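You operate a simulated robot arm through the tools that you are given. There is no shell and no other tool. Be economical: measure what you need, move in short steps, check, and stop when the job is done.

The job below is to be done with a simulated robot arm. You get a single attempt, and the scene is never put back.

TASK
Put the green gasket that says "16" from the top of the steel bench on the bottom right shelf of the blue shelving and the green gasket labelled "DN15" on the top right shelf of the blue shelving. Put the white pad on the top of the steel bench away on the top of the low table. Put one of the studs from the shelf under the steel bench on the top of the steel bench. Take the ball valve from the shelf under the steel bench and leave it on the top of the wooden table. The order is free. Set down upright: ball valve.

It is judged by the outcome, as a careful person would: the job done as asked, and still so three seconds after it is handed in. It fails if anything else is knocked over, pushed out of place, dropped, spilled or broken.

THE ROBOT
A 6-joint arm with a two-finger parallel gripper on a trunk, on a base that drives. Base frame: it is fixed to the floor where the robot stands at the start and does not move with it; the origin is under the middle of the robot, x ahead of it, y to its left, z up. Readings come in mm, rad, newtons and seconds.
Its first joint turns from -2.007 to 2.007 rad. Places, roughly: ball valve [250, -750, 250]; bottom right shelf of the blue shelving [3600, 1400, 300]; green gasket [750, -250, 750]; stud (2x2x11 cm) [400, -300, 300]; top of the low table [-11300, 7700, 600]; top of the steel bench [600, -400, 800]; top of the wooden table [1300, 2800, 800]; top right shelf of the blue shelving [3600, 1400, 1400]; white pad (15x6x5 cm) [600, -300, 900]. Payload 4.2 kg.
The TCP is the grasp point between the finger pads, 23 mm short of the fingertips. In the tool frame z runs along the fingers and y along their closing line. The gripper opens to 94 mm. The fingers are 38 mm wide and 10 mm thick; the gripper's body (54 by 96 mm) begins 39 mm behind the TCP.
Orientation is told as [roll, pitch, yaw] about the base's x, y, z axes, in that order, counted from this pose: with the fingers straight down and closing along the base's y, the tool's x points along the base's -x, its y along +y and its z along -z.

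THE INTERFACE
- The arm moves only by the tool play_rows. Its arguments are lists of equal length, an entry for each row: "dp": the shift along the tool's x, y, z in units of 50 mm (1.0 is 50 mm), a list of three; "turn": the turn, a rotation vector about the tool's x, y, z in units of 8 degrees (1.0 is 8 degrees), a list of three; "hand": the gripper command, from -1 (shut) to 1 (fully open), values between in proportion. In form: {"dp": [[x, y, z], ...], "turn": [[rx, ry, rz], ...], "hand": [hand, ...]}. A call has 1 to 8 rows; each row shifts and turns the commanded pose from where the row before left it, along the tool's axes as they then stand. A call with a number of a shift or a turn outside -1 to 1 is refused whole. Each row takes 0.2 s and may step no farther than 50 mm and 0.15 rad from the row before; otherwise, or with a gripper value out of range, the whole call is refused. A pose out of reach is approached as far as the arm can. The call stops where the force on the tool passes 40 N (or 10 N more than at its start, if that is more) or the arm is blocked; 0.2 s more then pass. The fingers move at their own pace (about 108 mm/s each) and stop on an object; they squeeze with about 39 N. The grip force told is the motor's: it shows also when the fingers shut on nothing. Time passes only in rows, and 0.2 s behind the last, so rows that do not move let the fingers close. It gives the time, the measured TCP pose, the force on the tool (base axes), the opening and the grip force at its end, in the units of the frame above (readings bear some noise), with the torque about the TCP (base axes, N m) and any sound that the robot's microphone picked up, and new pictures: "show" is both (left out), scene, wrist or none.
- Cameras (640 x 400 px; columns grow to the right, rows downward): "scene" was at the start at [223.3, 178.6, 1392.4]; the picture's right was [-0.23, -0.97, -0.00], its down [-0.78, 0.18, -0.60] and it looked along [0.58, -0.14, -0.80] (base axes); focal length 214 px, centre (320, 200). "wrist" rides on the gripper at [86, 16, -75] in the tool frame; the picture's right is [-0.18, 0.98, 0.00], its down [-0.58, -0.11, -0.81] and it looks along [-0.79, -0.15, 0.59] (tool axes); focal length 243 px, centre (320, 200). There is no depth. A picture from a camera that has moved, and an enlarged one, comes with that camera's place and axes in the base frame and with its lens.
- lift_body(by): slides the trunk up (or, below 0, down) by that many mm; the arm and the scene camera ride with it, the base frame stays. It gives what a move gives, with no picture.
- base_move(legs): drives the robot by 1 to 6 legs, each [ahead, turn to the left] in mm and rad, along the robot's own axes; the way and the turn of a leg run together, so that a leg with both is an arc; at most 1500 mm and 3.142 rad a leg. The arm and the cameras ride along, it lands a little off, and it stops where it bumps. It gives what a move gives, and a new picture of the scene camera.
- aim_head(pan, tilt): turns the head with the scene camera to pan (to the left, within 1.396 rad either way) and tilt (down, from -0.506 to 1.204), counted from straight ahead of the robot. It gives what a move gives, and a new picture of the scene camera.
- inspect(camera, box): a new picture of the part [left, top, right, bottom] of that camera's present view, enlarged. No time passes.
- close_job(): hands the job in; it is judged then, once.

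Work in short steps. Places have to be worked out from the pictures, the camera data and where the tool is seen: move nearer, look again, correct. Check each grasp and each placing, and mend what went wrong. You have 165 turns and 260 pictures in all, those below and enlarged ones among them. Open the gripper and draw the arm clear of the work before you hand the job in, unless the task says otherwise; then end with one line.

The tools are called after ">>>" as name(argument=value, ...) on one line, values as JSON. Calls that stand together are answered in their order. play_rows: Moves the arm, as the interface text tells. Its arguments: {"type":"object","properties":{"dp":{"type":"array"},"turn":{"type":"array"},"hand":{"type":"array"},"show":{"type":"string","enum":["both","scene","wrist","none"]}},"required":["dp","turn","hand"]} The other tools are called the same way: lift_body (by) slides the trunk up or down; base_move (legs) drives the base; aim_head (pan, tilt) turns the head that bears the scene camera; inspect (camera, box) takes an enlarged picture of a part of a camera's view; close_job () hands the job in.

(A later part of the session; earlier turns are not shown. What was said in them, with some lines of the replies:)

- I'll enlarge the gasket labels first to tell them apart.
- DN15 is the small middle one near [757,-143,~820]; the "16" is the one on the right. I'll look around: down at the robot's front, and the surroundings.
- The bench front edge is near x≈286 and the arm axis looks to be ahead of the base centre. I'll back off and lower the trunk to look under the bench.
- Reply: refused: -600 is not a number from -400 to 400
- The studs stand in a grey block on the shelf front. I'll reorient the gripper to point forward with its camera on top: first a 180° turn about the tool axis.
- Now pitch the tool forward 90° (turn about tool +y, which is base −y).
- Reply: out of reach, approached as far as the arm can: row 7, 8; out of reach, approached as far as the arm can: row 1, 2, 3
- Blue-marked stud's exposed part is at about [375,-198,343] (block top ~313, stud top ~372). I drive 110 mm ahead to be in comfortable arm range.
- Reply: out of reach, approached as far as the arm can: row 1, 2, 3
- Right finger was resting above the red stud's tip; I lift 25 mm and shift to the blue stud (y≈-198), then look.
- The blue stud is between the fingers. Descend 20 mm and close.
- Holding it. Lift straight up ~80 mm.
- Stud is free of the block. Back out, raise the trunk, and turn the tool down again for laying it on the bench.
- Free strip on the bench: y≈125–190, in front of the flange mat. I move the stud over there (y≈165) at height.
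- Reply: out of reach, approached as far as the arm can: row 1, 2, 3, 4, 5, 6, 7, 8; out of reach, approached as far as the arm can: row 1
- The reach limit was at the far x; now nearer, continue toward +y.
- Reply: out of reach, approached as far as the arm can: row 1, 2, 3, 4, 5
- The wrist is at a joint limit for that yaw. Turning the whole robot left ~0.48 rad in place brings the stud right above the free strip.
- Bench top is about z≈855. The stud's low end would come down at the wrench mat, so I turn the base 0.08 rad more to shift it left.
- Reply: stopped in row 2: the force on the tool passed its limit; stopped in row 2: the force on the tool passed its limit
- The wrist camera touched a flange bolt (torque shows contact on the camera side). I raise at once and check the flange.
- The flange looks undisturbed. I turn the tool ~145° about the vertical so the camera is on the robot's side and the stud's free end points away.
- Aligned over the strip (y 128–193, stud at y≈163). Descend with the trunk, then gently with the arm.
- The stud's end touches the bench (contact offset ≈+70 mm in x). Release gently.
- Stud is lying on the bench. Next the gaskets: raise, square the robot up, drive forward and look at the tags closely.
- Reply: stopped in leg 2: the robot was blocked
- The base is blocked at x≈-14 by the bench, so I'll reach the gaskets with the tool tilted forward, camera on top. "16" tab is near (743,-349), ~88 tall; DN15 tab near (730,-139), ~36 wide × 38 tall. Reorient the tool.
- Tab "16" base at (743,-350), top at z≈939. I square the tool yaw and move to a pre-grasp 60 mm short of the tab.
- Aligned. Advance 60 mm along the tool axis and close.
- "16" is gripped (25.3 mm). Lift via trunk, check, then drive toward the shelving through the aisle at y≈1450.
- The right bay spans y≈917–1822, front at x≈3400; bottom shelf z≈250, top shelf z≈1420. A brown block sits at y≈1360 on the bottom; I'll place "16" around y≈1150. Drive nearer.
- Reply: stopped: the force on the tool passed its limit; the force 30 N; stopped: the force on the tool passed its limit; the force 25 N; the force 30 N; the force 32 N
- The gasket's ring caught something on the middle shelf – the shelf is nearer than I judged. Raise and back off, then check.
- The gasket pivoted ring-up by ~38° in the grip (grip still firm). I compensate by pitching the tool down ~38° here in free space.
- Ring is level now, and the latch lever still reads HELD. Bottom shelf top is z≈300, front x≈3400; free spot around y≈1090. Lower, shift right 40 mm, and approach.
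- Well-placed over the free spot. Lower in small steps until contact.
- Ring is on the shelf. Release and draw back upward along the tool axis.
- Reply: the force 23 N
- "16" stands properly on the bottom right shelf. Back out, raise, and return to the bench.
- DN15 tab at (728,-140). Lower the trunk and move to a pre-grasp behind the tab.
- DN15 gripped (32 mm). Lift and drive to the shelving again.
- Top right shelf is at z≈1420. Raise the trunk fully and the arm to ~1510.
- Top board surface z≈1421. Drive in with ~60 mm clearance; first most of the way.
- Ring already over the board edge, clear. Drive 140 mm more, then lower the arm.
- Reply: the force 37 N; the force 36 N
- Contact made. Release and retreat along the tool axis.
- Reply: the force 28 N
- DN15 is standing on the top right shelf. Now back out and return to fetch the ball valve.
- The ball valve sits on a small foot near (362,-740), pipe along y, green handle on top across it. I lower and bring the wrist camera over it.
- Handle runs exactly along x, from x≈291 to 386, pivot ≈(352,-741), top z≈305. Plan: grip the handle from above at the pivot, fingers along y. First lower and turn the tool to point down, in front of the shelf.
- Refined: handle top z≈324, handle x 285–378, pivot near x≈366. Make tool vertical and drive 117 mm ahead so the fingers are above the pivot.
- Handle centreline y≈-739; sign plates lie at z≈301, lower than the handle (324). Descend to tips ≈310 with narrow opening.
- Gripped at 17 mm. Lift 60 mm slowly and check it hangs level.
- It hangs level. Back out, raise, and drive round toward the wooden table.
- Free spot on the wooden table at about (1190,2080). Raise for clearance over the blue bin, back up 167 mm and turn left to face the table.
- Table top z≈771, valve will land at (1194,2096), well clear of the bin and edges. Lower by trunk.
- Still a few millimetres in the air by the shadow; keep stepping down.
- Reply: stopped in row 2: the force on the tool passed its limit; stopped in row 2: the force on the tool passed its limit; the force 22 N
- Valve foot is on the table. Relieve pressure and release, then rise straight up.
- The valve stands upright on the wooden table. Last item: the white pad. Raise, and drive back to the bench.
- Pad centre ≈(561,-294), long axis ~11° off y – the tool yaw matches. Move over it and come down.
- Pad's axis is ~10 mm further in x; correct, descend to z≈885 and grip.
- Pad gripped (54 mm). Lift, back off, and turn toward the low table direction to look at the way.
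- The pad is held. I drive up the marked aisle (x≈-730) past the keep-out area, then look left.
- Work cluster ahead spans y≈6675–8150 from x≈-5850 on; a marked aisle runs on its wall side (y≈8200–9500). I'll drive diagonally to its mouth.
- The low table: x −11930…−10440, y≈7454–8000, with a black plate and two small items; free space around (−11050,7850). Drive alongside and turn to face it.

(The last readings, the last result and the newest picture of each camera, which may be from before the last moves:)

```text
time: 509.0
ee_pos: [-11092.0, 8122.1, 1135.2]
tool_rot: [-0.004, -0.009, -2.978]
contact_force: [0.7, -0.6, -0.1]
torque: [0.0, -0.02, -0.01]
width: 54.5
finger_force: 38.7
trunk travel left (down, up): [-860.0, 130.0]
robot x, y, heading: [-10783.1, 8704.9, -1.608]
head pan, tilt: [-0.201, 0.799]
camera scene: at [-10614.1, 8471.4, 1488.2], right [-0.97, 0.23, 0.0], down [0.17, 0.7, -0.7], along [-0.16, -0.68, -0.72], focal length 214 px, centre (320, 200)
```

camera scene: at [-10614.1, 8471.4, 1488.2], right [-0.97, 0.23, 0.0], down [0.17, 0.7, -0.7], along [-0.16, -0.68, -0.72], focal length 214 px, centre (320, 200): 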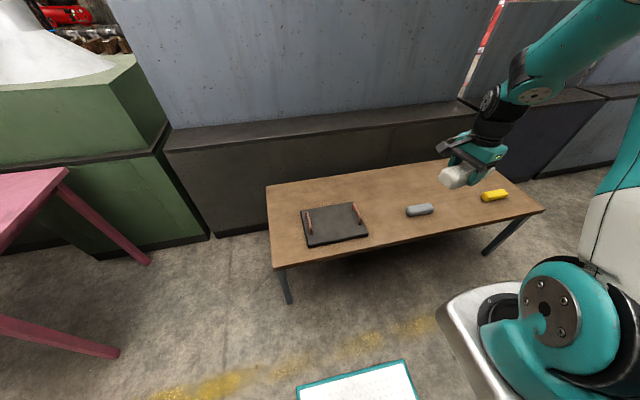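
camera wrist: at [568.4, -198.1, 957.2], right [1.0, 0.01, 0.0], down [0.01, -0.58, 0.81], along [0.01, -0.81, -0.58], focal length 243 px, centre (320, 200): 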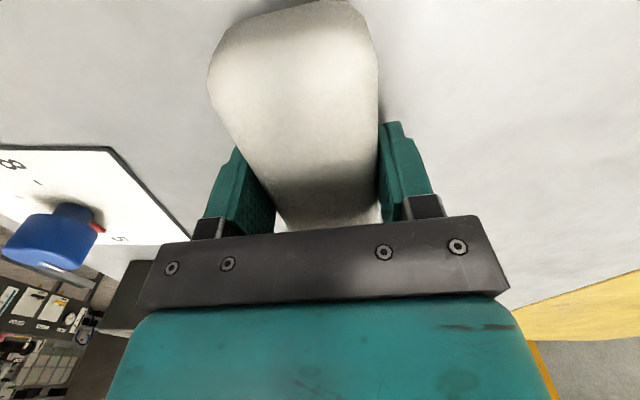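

Gap between the plate (x≥−10984) and the grey item (x≤−11251): I'll set the pad at about (−11115,7850). Drive in, adjust, and lower.

>>> base_move(legs=[[272, 0]])

>>> play_rows(dp=[[-0.3, 0, 0]], turn=[[0, 0, 0]], hand=[-1], show="none")

>>> lift_body(by=-380)

>>> play_rows(dp=[[0, 0, 0]], turn=[[0, 0, 0]], hand=[-1], show="both")

```text
time: 510.9
ee_pos: [-11099.0, 7846.8, 1134.3]
tool_rot: [-0.003, -0.011, -2.976]
contact_force: [0.4, -0.5, 0.2]
torque: [-0.01, -0.03, -0.01]
width: 54.2
finger_force: 39.0
trunk travel left (down, up): [-860.0, 130.0]
robot x, y, heading: [-10792.7, 8438.7, -1.604]
head pan, tilt: [-0.201, 0.799]
camera scene: at [-10622.9, 8199.6, 1488.1], right [-0.97, 0.23, 0.0], down [0.17, 0.7, -0.7], along [-0.16, -0.68, -0.72], focal length 214 px, centre (320, 200)
```

scene: 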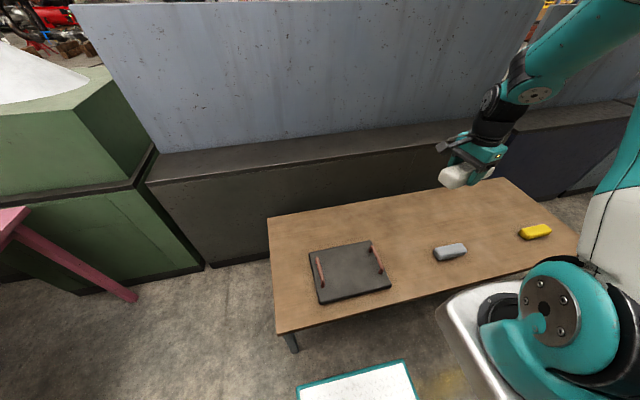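

```text
time: 511.3
ee_pos: [-11115.3, 7846.0, 1133.6]
tool_rot: [-0.004, -0.01, -2.977]
contact_force: [0.4, 0.4, -0.5]
torque: [0.02, -0.01, 0.02]
width: 54.3
finger_force: 39.5
trunk travel left (down, up): [-860.0, 130.0]
robot x, y, heading: [-10792.9, 8438.6, -1.6]
head pan, tilt: [-0.201, 0.799]
```

```text
time: 515.0
ee_pos: [-11113.7, 7845.7, 754.6]
tool_rot: [-0.004, -0.01, -2.976]
contact_force: [0.0, 0.0, -0.9]
torque: [0.03, 0.0, 0.04]
width: 54.2
finger_force: 39.1
trunk travel left (down, up): [-480.0, 510.0]
robot x, y, heading: [-10794.5, 8436.7, -1.608]
head pan, tilt: [-0.201, 0.799]
```

```text
time: 515.4
ee_pos: [-11114.7, 7846.1, 754.0]
tool_rot: [-0.002, -0.009, -2.975]
contact_force: [0.7, 0.1, -0.9]
torque: [0.03, 0.0, -0.02]
width: 54.4
finger_force: 39.0
trunk travel left (down, up): [-480.0, 510.0]
robot x, y, heading: [-10789.7, 8436.3, -1.606]
head pan, tilt: [-0.201, 0.799]
camera scene: at [-10622.8, 8199.5, 1108.1], right [-0.97, 0.23, 0.0], down [0.17, 0.7, -0.7], along [-0.16, -0.68, -0.72], focal length 214 px, centre (320, 200)
camera wrist: at [-11026.3, 7843.6, 827.2], right [-0.02, -1.0, 0.0], down [-0.58, 0.01, 0.81], along [-0.81, 0.02, -0.58], focal length 243 px, centre (320, 200)
```

scene: 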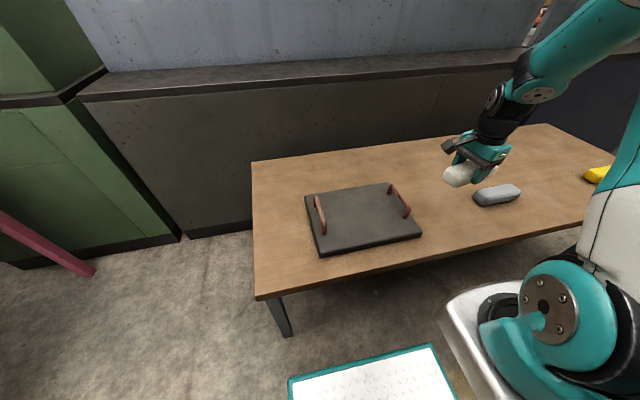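
wrist: 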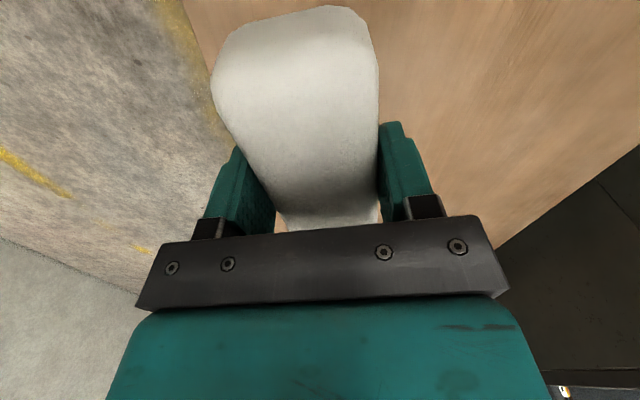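

Projected position lies centred in the gap. Lower further and then step to contact.

>>> lift_body(by=-100)

>>> play_rows(dp=[[0, 0, 0.16], [0, 0, 0]], turn=[[0, 0, 0], [0, 0, 0]], hand=[-1, -1], show="none")

>>> play_rows(dp=[[0, 0, 0.1], [0, 0, 0]], turn=[[0, 0, 0], [0, 0, 0]], hand=[-1, -1], show="none")

>>> play_rows(dp=[[0, 0, 0.1], [0, 0, 0]], turn=[[0, 0, 0], [0, 0, 0]], hand=[-1, -1], show="none")

>>> inspect(camera="scene", box=[380, 120, 540, 240])

```text
time: 516.7
ee_pos: [-11114.5, 7845.7, 655.0]
tool_rot: [-0.003, -0.009, -2.975]
contact_force: [0.7, -0.2, -0.4]
torque: [-0.01, 0.0, -0.01]
width: 54.3
finger_force: 38.9
trunk travel left (down, up): [-380.0, 610.0]
robot x, y, heading: [-10793.1, 8438.7, -1.604]
head pan, tilt: [-0.201, 0.799]
```

```text
time: 517.3
ee_pos: [-11115.4, 7846.3, 646.7]
tool_rot: [-0.004, -0.01, -2.975]
contact_force: [-0.1, 0.8, -0.6]
torque: [0.01, 0.04, 0.02]
width: 54.3
finger_force: 39.0
trunk travel left (down, up): [-380.0, 610.0]
robot x, y, heading: [-10795.4, 8435.0, -1.606]
head pan, tilt: [-0.201, 0.799]
```

```text
time: 517.9
ee_pos: [-11115.9, 7845.8, 641.2]
tool_rot: [-0.004, -0.011, -2.974]
contact_force: [0.3, 0.0, -0.3]
torque: [0.02, 0.0, 0.0]
width: 54.5
finger_force: 38.5
trunk travel left (down, up): [-380.0, 610.0]
robot x, y, heading: [-10794.1, 8435.8, -1.607]
head pan, tilt: [-0.201, 0.799]
```

```text
time: 518.5
ee_pos: [-11115.2, 7845.9, 636.3]
tool_rot: [-0.005, -0.01, -2.975]
contact_force: [0.3, 0.8, -0.9]
torque: [-0.01, -0.02, -0.01]
width: 54.3
finger_force: 39.3
trunk travel left (down, up): [-380.0, 610.0]
robot x, y, heading: [-10790.3, 8435.6, -1.604]
head pan, tilt: [-0.201, 0.799]
```

```text
3.33 times, centred on (460, 180) of scene
camera zoom: at [-10622.8, 8199.5, 1008.1], right [-0.97, 0.23, 0.0], down [0.17, 0.7, -0.7], along [-0.16, -0.68, -0.72], focal length 715 px, centre (-147, 267)
```

zoom: 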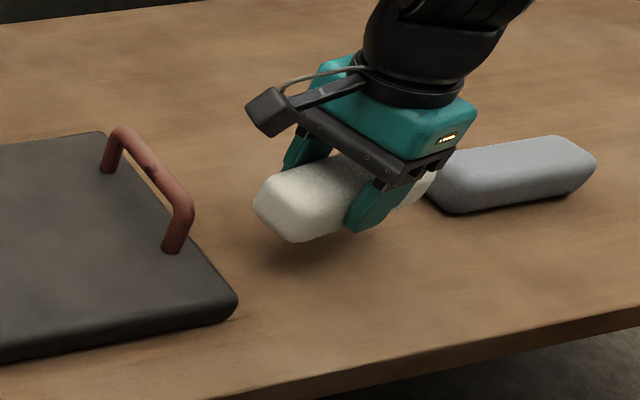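

>>> play_rows(dp=[[0.1, 0, 0.1], [0, 0, 0]], turn=[[0, 0, 0], [0, 0, 0]], hand=[-1, -1], show="none")

>>> play_rows(dp=[[0, 0, 0.1], [0, 0, 0]], turn=[[0, 0, 0], [0, 0, 0]], hand=[-1, -1], show="none")

>>> play_rows(dp=[[0, 0, 0.1], [0, 0, 0]], turn=[[0, 0, 0], [0, 0, 0]], hand=[-1, -1], show="none")

>>> play_rows(dp=[[0, 0, 0.1], [0, 0, 0]], turn=[[0, 0, 0], [0, 0, 0]], hand=[-1, -1], show="none")

>>> inspect(camera="scene", box=[380, 120, 540, 240])

```text
time: 519.1
ee_pos: [-11109.1, 7846.0, 631.1]
tool_rot: [-0.003, -0.008, -2.977]
contact_force: [-0.4, 0.1, -1.6]
torque: [0.0, 0.02, 0.03]
width: 54.2
finger_force: 39.2
trunk travel left (down, up): [-380.0, 610.0]
robot x, y, heading: [-10794.1, 8436.2, -1.606]
head pan, tilt: [-0.201, 0.799]
```

```text
time: 519.7
ee_pos: [-11109.1, 7846.4, 626.0]
tool_rot: [-0.005, -0.01, -2.976]
contact_force: [0.5, 0.1, -0.6]
torque: [-0.01, -0.03, -0.03]
width: 54.3
finger_force: 38.5
trunk travel left (down, up): [-380.0, 610.0]
robot x, y, heading: [-10796.7, 8437.6, -1.605]
head pan, tilt: [-0.201, 0.799]
```

```text
time: 520.3
ee_pos: [-11110.6, 7846.5, 620.4]
tool_rot: [-0.004, -0.01, -2.975]
contact_force: [0.6, -0.7, -1.1]
torque: [0.01, 0.0, -0.02]
width: 54.4
finger_force: 38.6
trunk travel left (down, up): [-380.0, 610.0]
robot x, y, heading: [-10791.4, 8433.5, -1.603]
head pan, tilt: [-0.201, 0.799]
```

```text
time: 520.9
ee_pos: [-11110.3, 7846.0, 616.9]
tool_rot: [-0.004, -0.01, -2.975]
contact_force: [-0.1, -0.4, -0.5]
torque: [0.02, -0.01, 0.0]
width: 54.4
finger_force: 39.0
trunk travel left (down, up): [-380.0, 610.0]
robot x, y, heading: [-10793.2, 8435.1, -1.605]
head pan, tilt: [-0.201, 0.799]
```

```text
3.33 times, centred on (460, 180) of scene
camera zoom: at [-10622.8, 8199.5, 1008.1], right [-0.97, 0.23, 0.0], down [0.17, 0.7, -0.7], along [-0.16, -0.68, -0.72], focal length 715 px, centre (-147, 267)
```

zoom: 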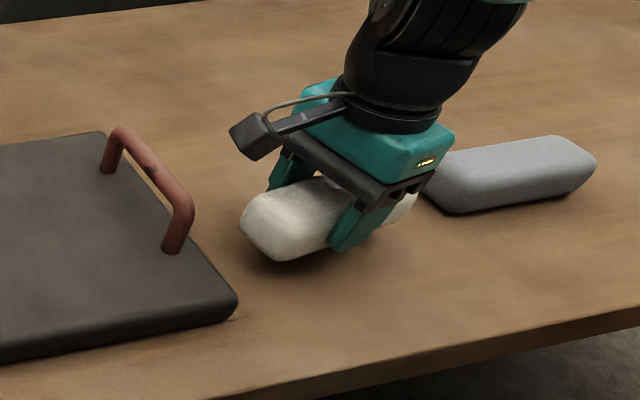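

>>> play_rows(dp=[[0, 0, 0.1], [0, 0, 0]], turn=[[0, 0, 0], [0, 0, 0]], hand=[-1, -1], show="none")

>>> play_rows(dp=[[0, 0, 0.07], [0, 0, 0]], turn=[[0, 0, 0], [0, 0, 0]], hand=[-1, -1], show="none")

>>> play_rows(dp=[[0, 0, 0.07], [0, 0, 0]], turn=[[0, 0, 0], [0, 0, 0]], hand=[-1, -1], show="none")

>>> play_rows(dp=[[0, 0, 0.07], [0, 0, 0]], turn=[[0, 0, 0], [0, 0, 0]], hand=[-1, -1], show="none")

>>> inspect(camera="scene", box=[380, 120, 540, 240])

```text
time: 521.5
ee_pos: [-11110.9, 7845.7, 611.6]
tool_rot: [-0.003, -0.011, -2.976]
contact_force: [-0.2, 0.1, -1.6]
torque: [0.02, 0.02, 0.01]
width: 54.0
finger_force: 38.9
trunk travel left (down, up): [-380.0, 610.0]
robot x, y, heading: [-10790.6, 8437.0, -1.603]
head pan, tilt: [-0.201, 0.799]
```

```text
time: 522.1
ee_pos: [-11110.0, 7847.1, 607.4]
tool_rot: [-0.004, -0.01, -2.974]
contact_force: [0.2, -1.4, -0.6]
torque: [-0.01, 0.01, -0.01]
width: 54.2
finger_force: 39.2
trunk travel left (down, up): [-380.0, 610.0]
robot x, y, heading: [-10797.2, 8436.6, -1.599]
head pan, tilt: [-0.201, 0.799]
```

```text
time: 522.7
ee_pos: [-11110.6, 7846.6, 604.2]
tool_rot: [-0.003, -0.009, -2.975]
contact_force: [0.3, -0.3, -1.4]
torque: [0.0, 0.0, 0.04]
width: 54.3
finger_force: 39.3
trunk travel left (down, up): [-380.0, 610.0]
robot x, y, heading: [-10793.2, 8438.1, -1.604]
head pan, tilt: [-0.201, 0.799]
```

```text
time: 523.3
ee_pos: [-11109.8, 7846.9, 599.9]
tool_rot: [-0.002, -0.009, -2.975]
contact_force: [-0.4, 0.0, -1.0]
torque: [-0.03, 0.03, 0.03]
width: 54.2
finger_force: 38.9
trunk travel left (down, up): [-380.0, 610.0]
robot x, y, heading: [-10794.5, 8435.4, -1.606]
head pan, tilt: [-0.201, 0.799]
```

```text
3.33 times, centred on (460, 180) of scene
camera zoom: at [-10622.8, 8199.5, 1008.1], right [-0.97, 0.23, 0.0], down [0.17, 0.7, -0.7], along [-0.16, -0.68, -0.72], focal length 715 px, centre (-147, 267)
```

zoom: 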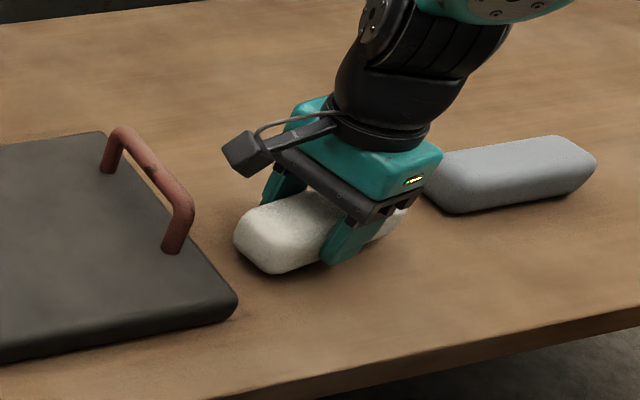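

Close now; a few more small steps.

>>> play_rows(dp=[[0, 0, 0.07], [0, 0, 0]], turn=[[0, 0, 0], [0, 0, 0]], hand=[-1, -1], show="none")

>>> play_rows(dp=[[0, 0, 0.05], [0, 0, 0]], turn=[[0, 0, 0], [0, 0, 0]], hand=[-1, -1], show="none")

>>> play_rows(dp=[[0, 0, 0.05], [0, 0, 0]], turn=[[0, 0, 0], [0, 0, 0]], hand=[-1, -1], show="none")

>>> play_rows(dp=[[0, 0, 0.05], [0, 0, 0]], turn=[[0, 0, 0], [0, 0, 0]], hand=[-1, -1], show="none")

>>> inspect(camera="scene", box=[380, 120, 540, 240])

```text
time: 523.9
ee_pos: [-11111.1, 7845.9, 598.3]
tool_rot: [-0.005, -0.012, -2.976]
contact_force: [0.6, 0.9, 0.3]
torque: [-0.02, -0.03, 0.04]
width: 54.3
finger_force: 39.2
trunk travel left (down, up): [-380.0, 610.0]
robot x, y, heading: [-10791.7, 8436.1, -1.604]
head pan, tilt: [-0.201, 0.799]
```

```text
time: 524.5
ee_pos: [-11110.8, 7846.2, 595.1]
tool_rot: [-0.005, -0.01, -2.976]
contact_force: [0.8, 0.0, -1.2]
torque: [0.0, 0.04, 0.0]
width: 54.5
finger_force: 39.1
trunk travel left (down, up): [-380.0, 610.0]
robot x, y, heading: [-10793.7, 8437.2, -1.607]
head pan, tilt: [-0.201, 0.799]
```

```text
time: 525.1
ee_pos: [-11111.3, 7847.7, 593.6]
tool_rot: [-0.003, -0.012, -2.976]
contact_force: [4.1, 5.9, 27.2]
torque: [-0.03, 0.46, -0.16]
width: 54.2
finger_force: 38.4
trunk travel left (down, up): [-380.0, 610.0]
robot x, y, heading: [-10791.4, 8435.8, -1.601]
head pan, tilt: [-0.201, 0.799]
```

```text
time: 525.5
ee_pos: [-11111.0, 7845.2, 593.9]
tool_rot: [0.001, -0.013, -2.977]
contact_force: [4.0, 7.5, 24.5]
torque: [0.15, -0.17, -0.02]
width: 54.4
finger_force: 39.2
trunk travel left (down, up): [-380.0, 610.0]
robot x, y, heading: [-10793.2, 8433.8, -1.604]
head pan, tilt: [-0.201, 0.799]
stopped in row 1: the force on the tool passed its limit (the readings are from after the stop); the commanded pose is now the measured one
```

```text
3.33 times, centred on (460, 180) of scene
camera zoom: at [-10622.4, 8200.4, 1008.2], right [-0.97, 0.23, 0.0], down [0.17, 0.7, -0.7], along [-0.16, -0.68, -0.72], focal length 715 px, centre (-147, 267)
```

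zoom: 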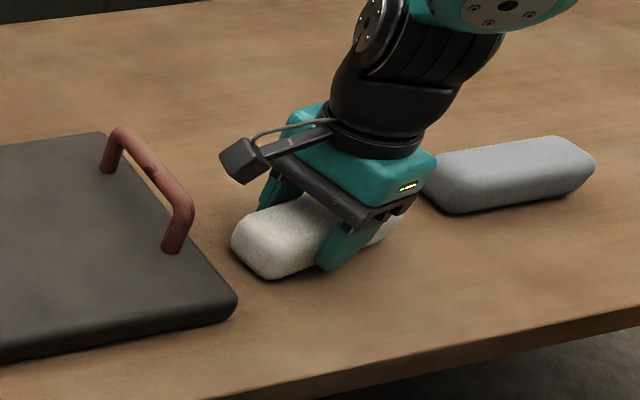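

The pad rests on the table. Release, rise, and check.

>>> play_rows(dp=[[0, 0, -0.04], [0, 0, 0], [0, 0, 0], [0, 0, 0]], turn=[[0, 0, 0], [0, 0, 0], [0, 0, 0], [0, 0, 0]], hand=[-1, 0.5, 0.8, 0.8], show="none")

>>> play_rows(dp=[[0, 0, -0.5], [0, 0, -0.9], [0, 0, -0.9], [0, 0, -0.9]], turn=[[0, 0, 0], [0, 0, 0], [0, 0, 0], [0, 0, 0]], hand=[0.8, 0.8, 0.8, 0.8], show="scene")

>>> lift_body(by=250)

>>> base_move(legs=[[-250, 0]])

```text
time: 526.5
ee_pos: [-11111.0, 7845.4, 595.4]
tool_rot: [-0.002, -0.011, -2.977]
contact_force: [1.5, 0.0, 0.2]
torque: [-0.01, 0.0, -0.02]
width: 84.6
finger_force: 0.0
trunk travel left (down, up): [-380.0, 610.0]
robot x, y, heading: [-10793.9, 8435.8, -1.602]
head pan, tilt: [-0.201, 0.799]
```

```text
time: 527.5
ee_pos: [-11109.3, 7846.3, 753.4]
tool_rot: [-0.001, -0.01, -2.976]
contact_force: [1.3, 0.4, -0.5]
torque: [0.01, 0.0, 0.0]
width: 84.7
finger_force: 0.0
trunk travel left (down, up): [-380.0, 610.0]
robot x, y, heading: [-10796.8, 8436.0, -1.609]
head pan, tilt: [-0.201, 0.799]
camera scene: at [-10622.8, 8199.5, 1008.0], right [-0.97, 0.23, 0.0], down [0.17, 0.7, -0.7], along [-0.16, -0.68, -0.72], focal length 214 px, centre (320, 200)
```

scene: 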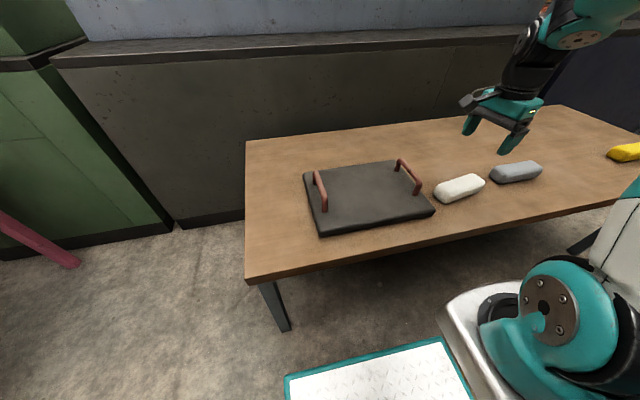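

```text
time: 530.1
ee_pos: [-11110.1, 7846.7, 1005.1]
tool_rot: [-0.001, -0.011, -2.975]
contact_force: [-0.3, 1.0, 0.6]
torque: [0.0, 0.01, 0.01]
width: 84.6
finger_force: 0.1
trunk travel left (down, up): [-630.0, 360.0]
robot x, y, heading: [-10796.8, 8435.5, -1.605]
head pan, tilt: [-0.201, 0.799]
```

```text
time: 531.9
ee_pos: [-11100.2, 8093.5, 1003.2]
tool_rot: [-0.003, -0.014, -2.973]
contact_force: [-0.4, 0.8, -0.6]
torque: [0.01, -0.01, -0.02]
width: 84.6
finger_force: 0.0
trunk travel left (down, up): [-630.0, 360.0]
robot x, y, heading: [-10786.6, 8681.0, -1.597]
head pan, tilt: [-0.201, 0.799]
camera scene: at [-10614.3, 8448.2, 1258.1], right [-0.97, 0.23, 0.0], down [0.16, 0.7, -0.7], along [-0.16, -0.68, -0.72], focal length 214 px, centre (320, 200)
```

scene: 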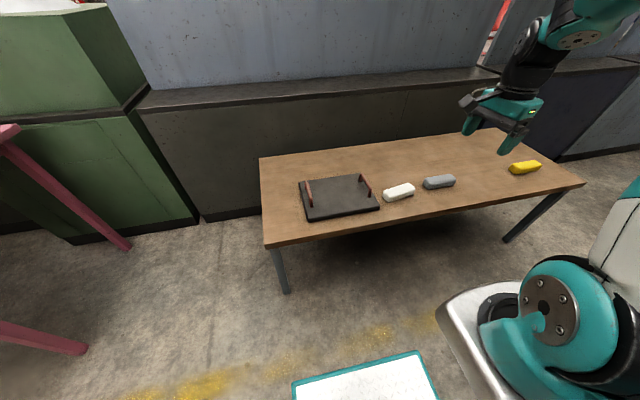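

The pad lies on the low table without touching its neighbours. In the last views I had of them, the other four items were also in place. The gripper is open and the arm clear, so I hand in.

>>> close_job()

```text
The job is handed in.
```

The job is handed in: all five items were moved to their asked places, with the ball valve set down upright; on the way, the "16" gasket bumped the middle shelf of the blue shelving and the wrist camera touched a bolt on the red flange on the bench, with nothing seen to move either time.
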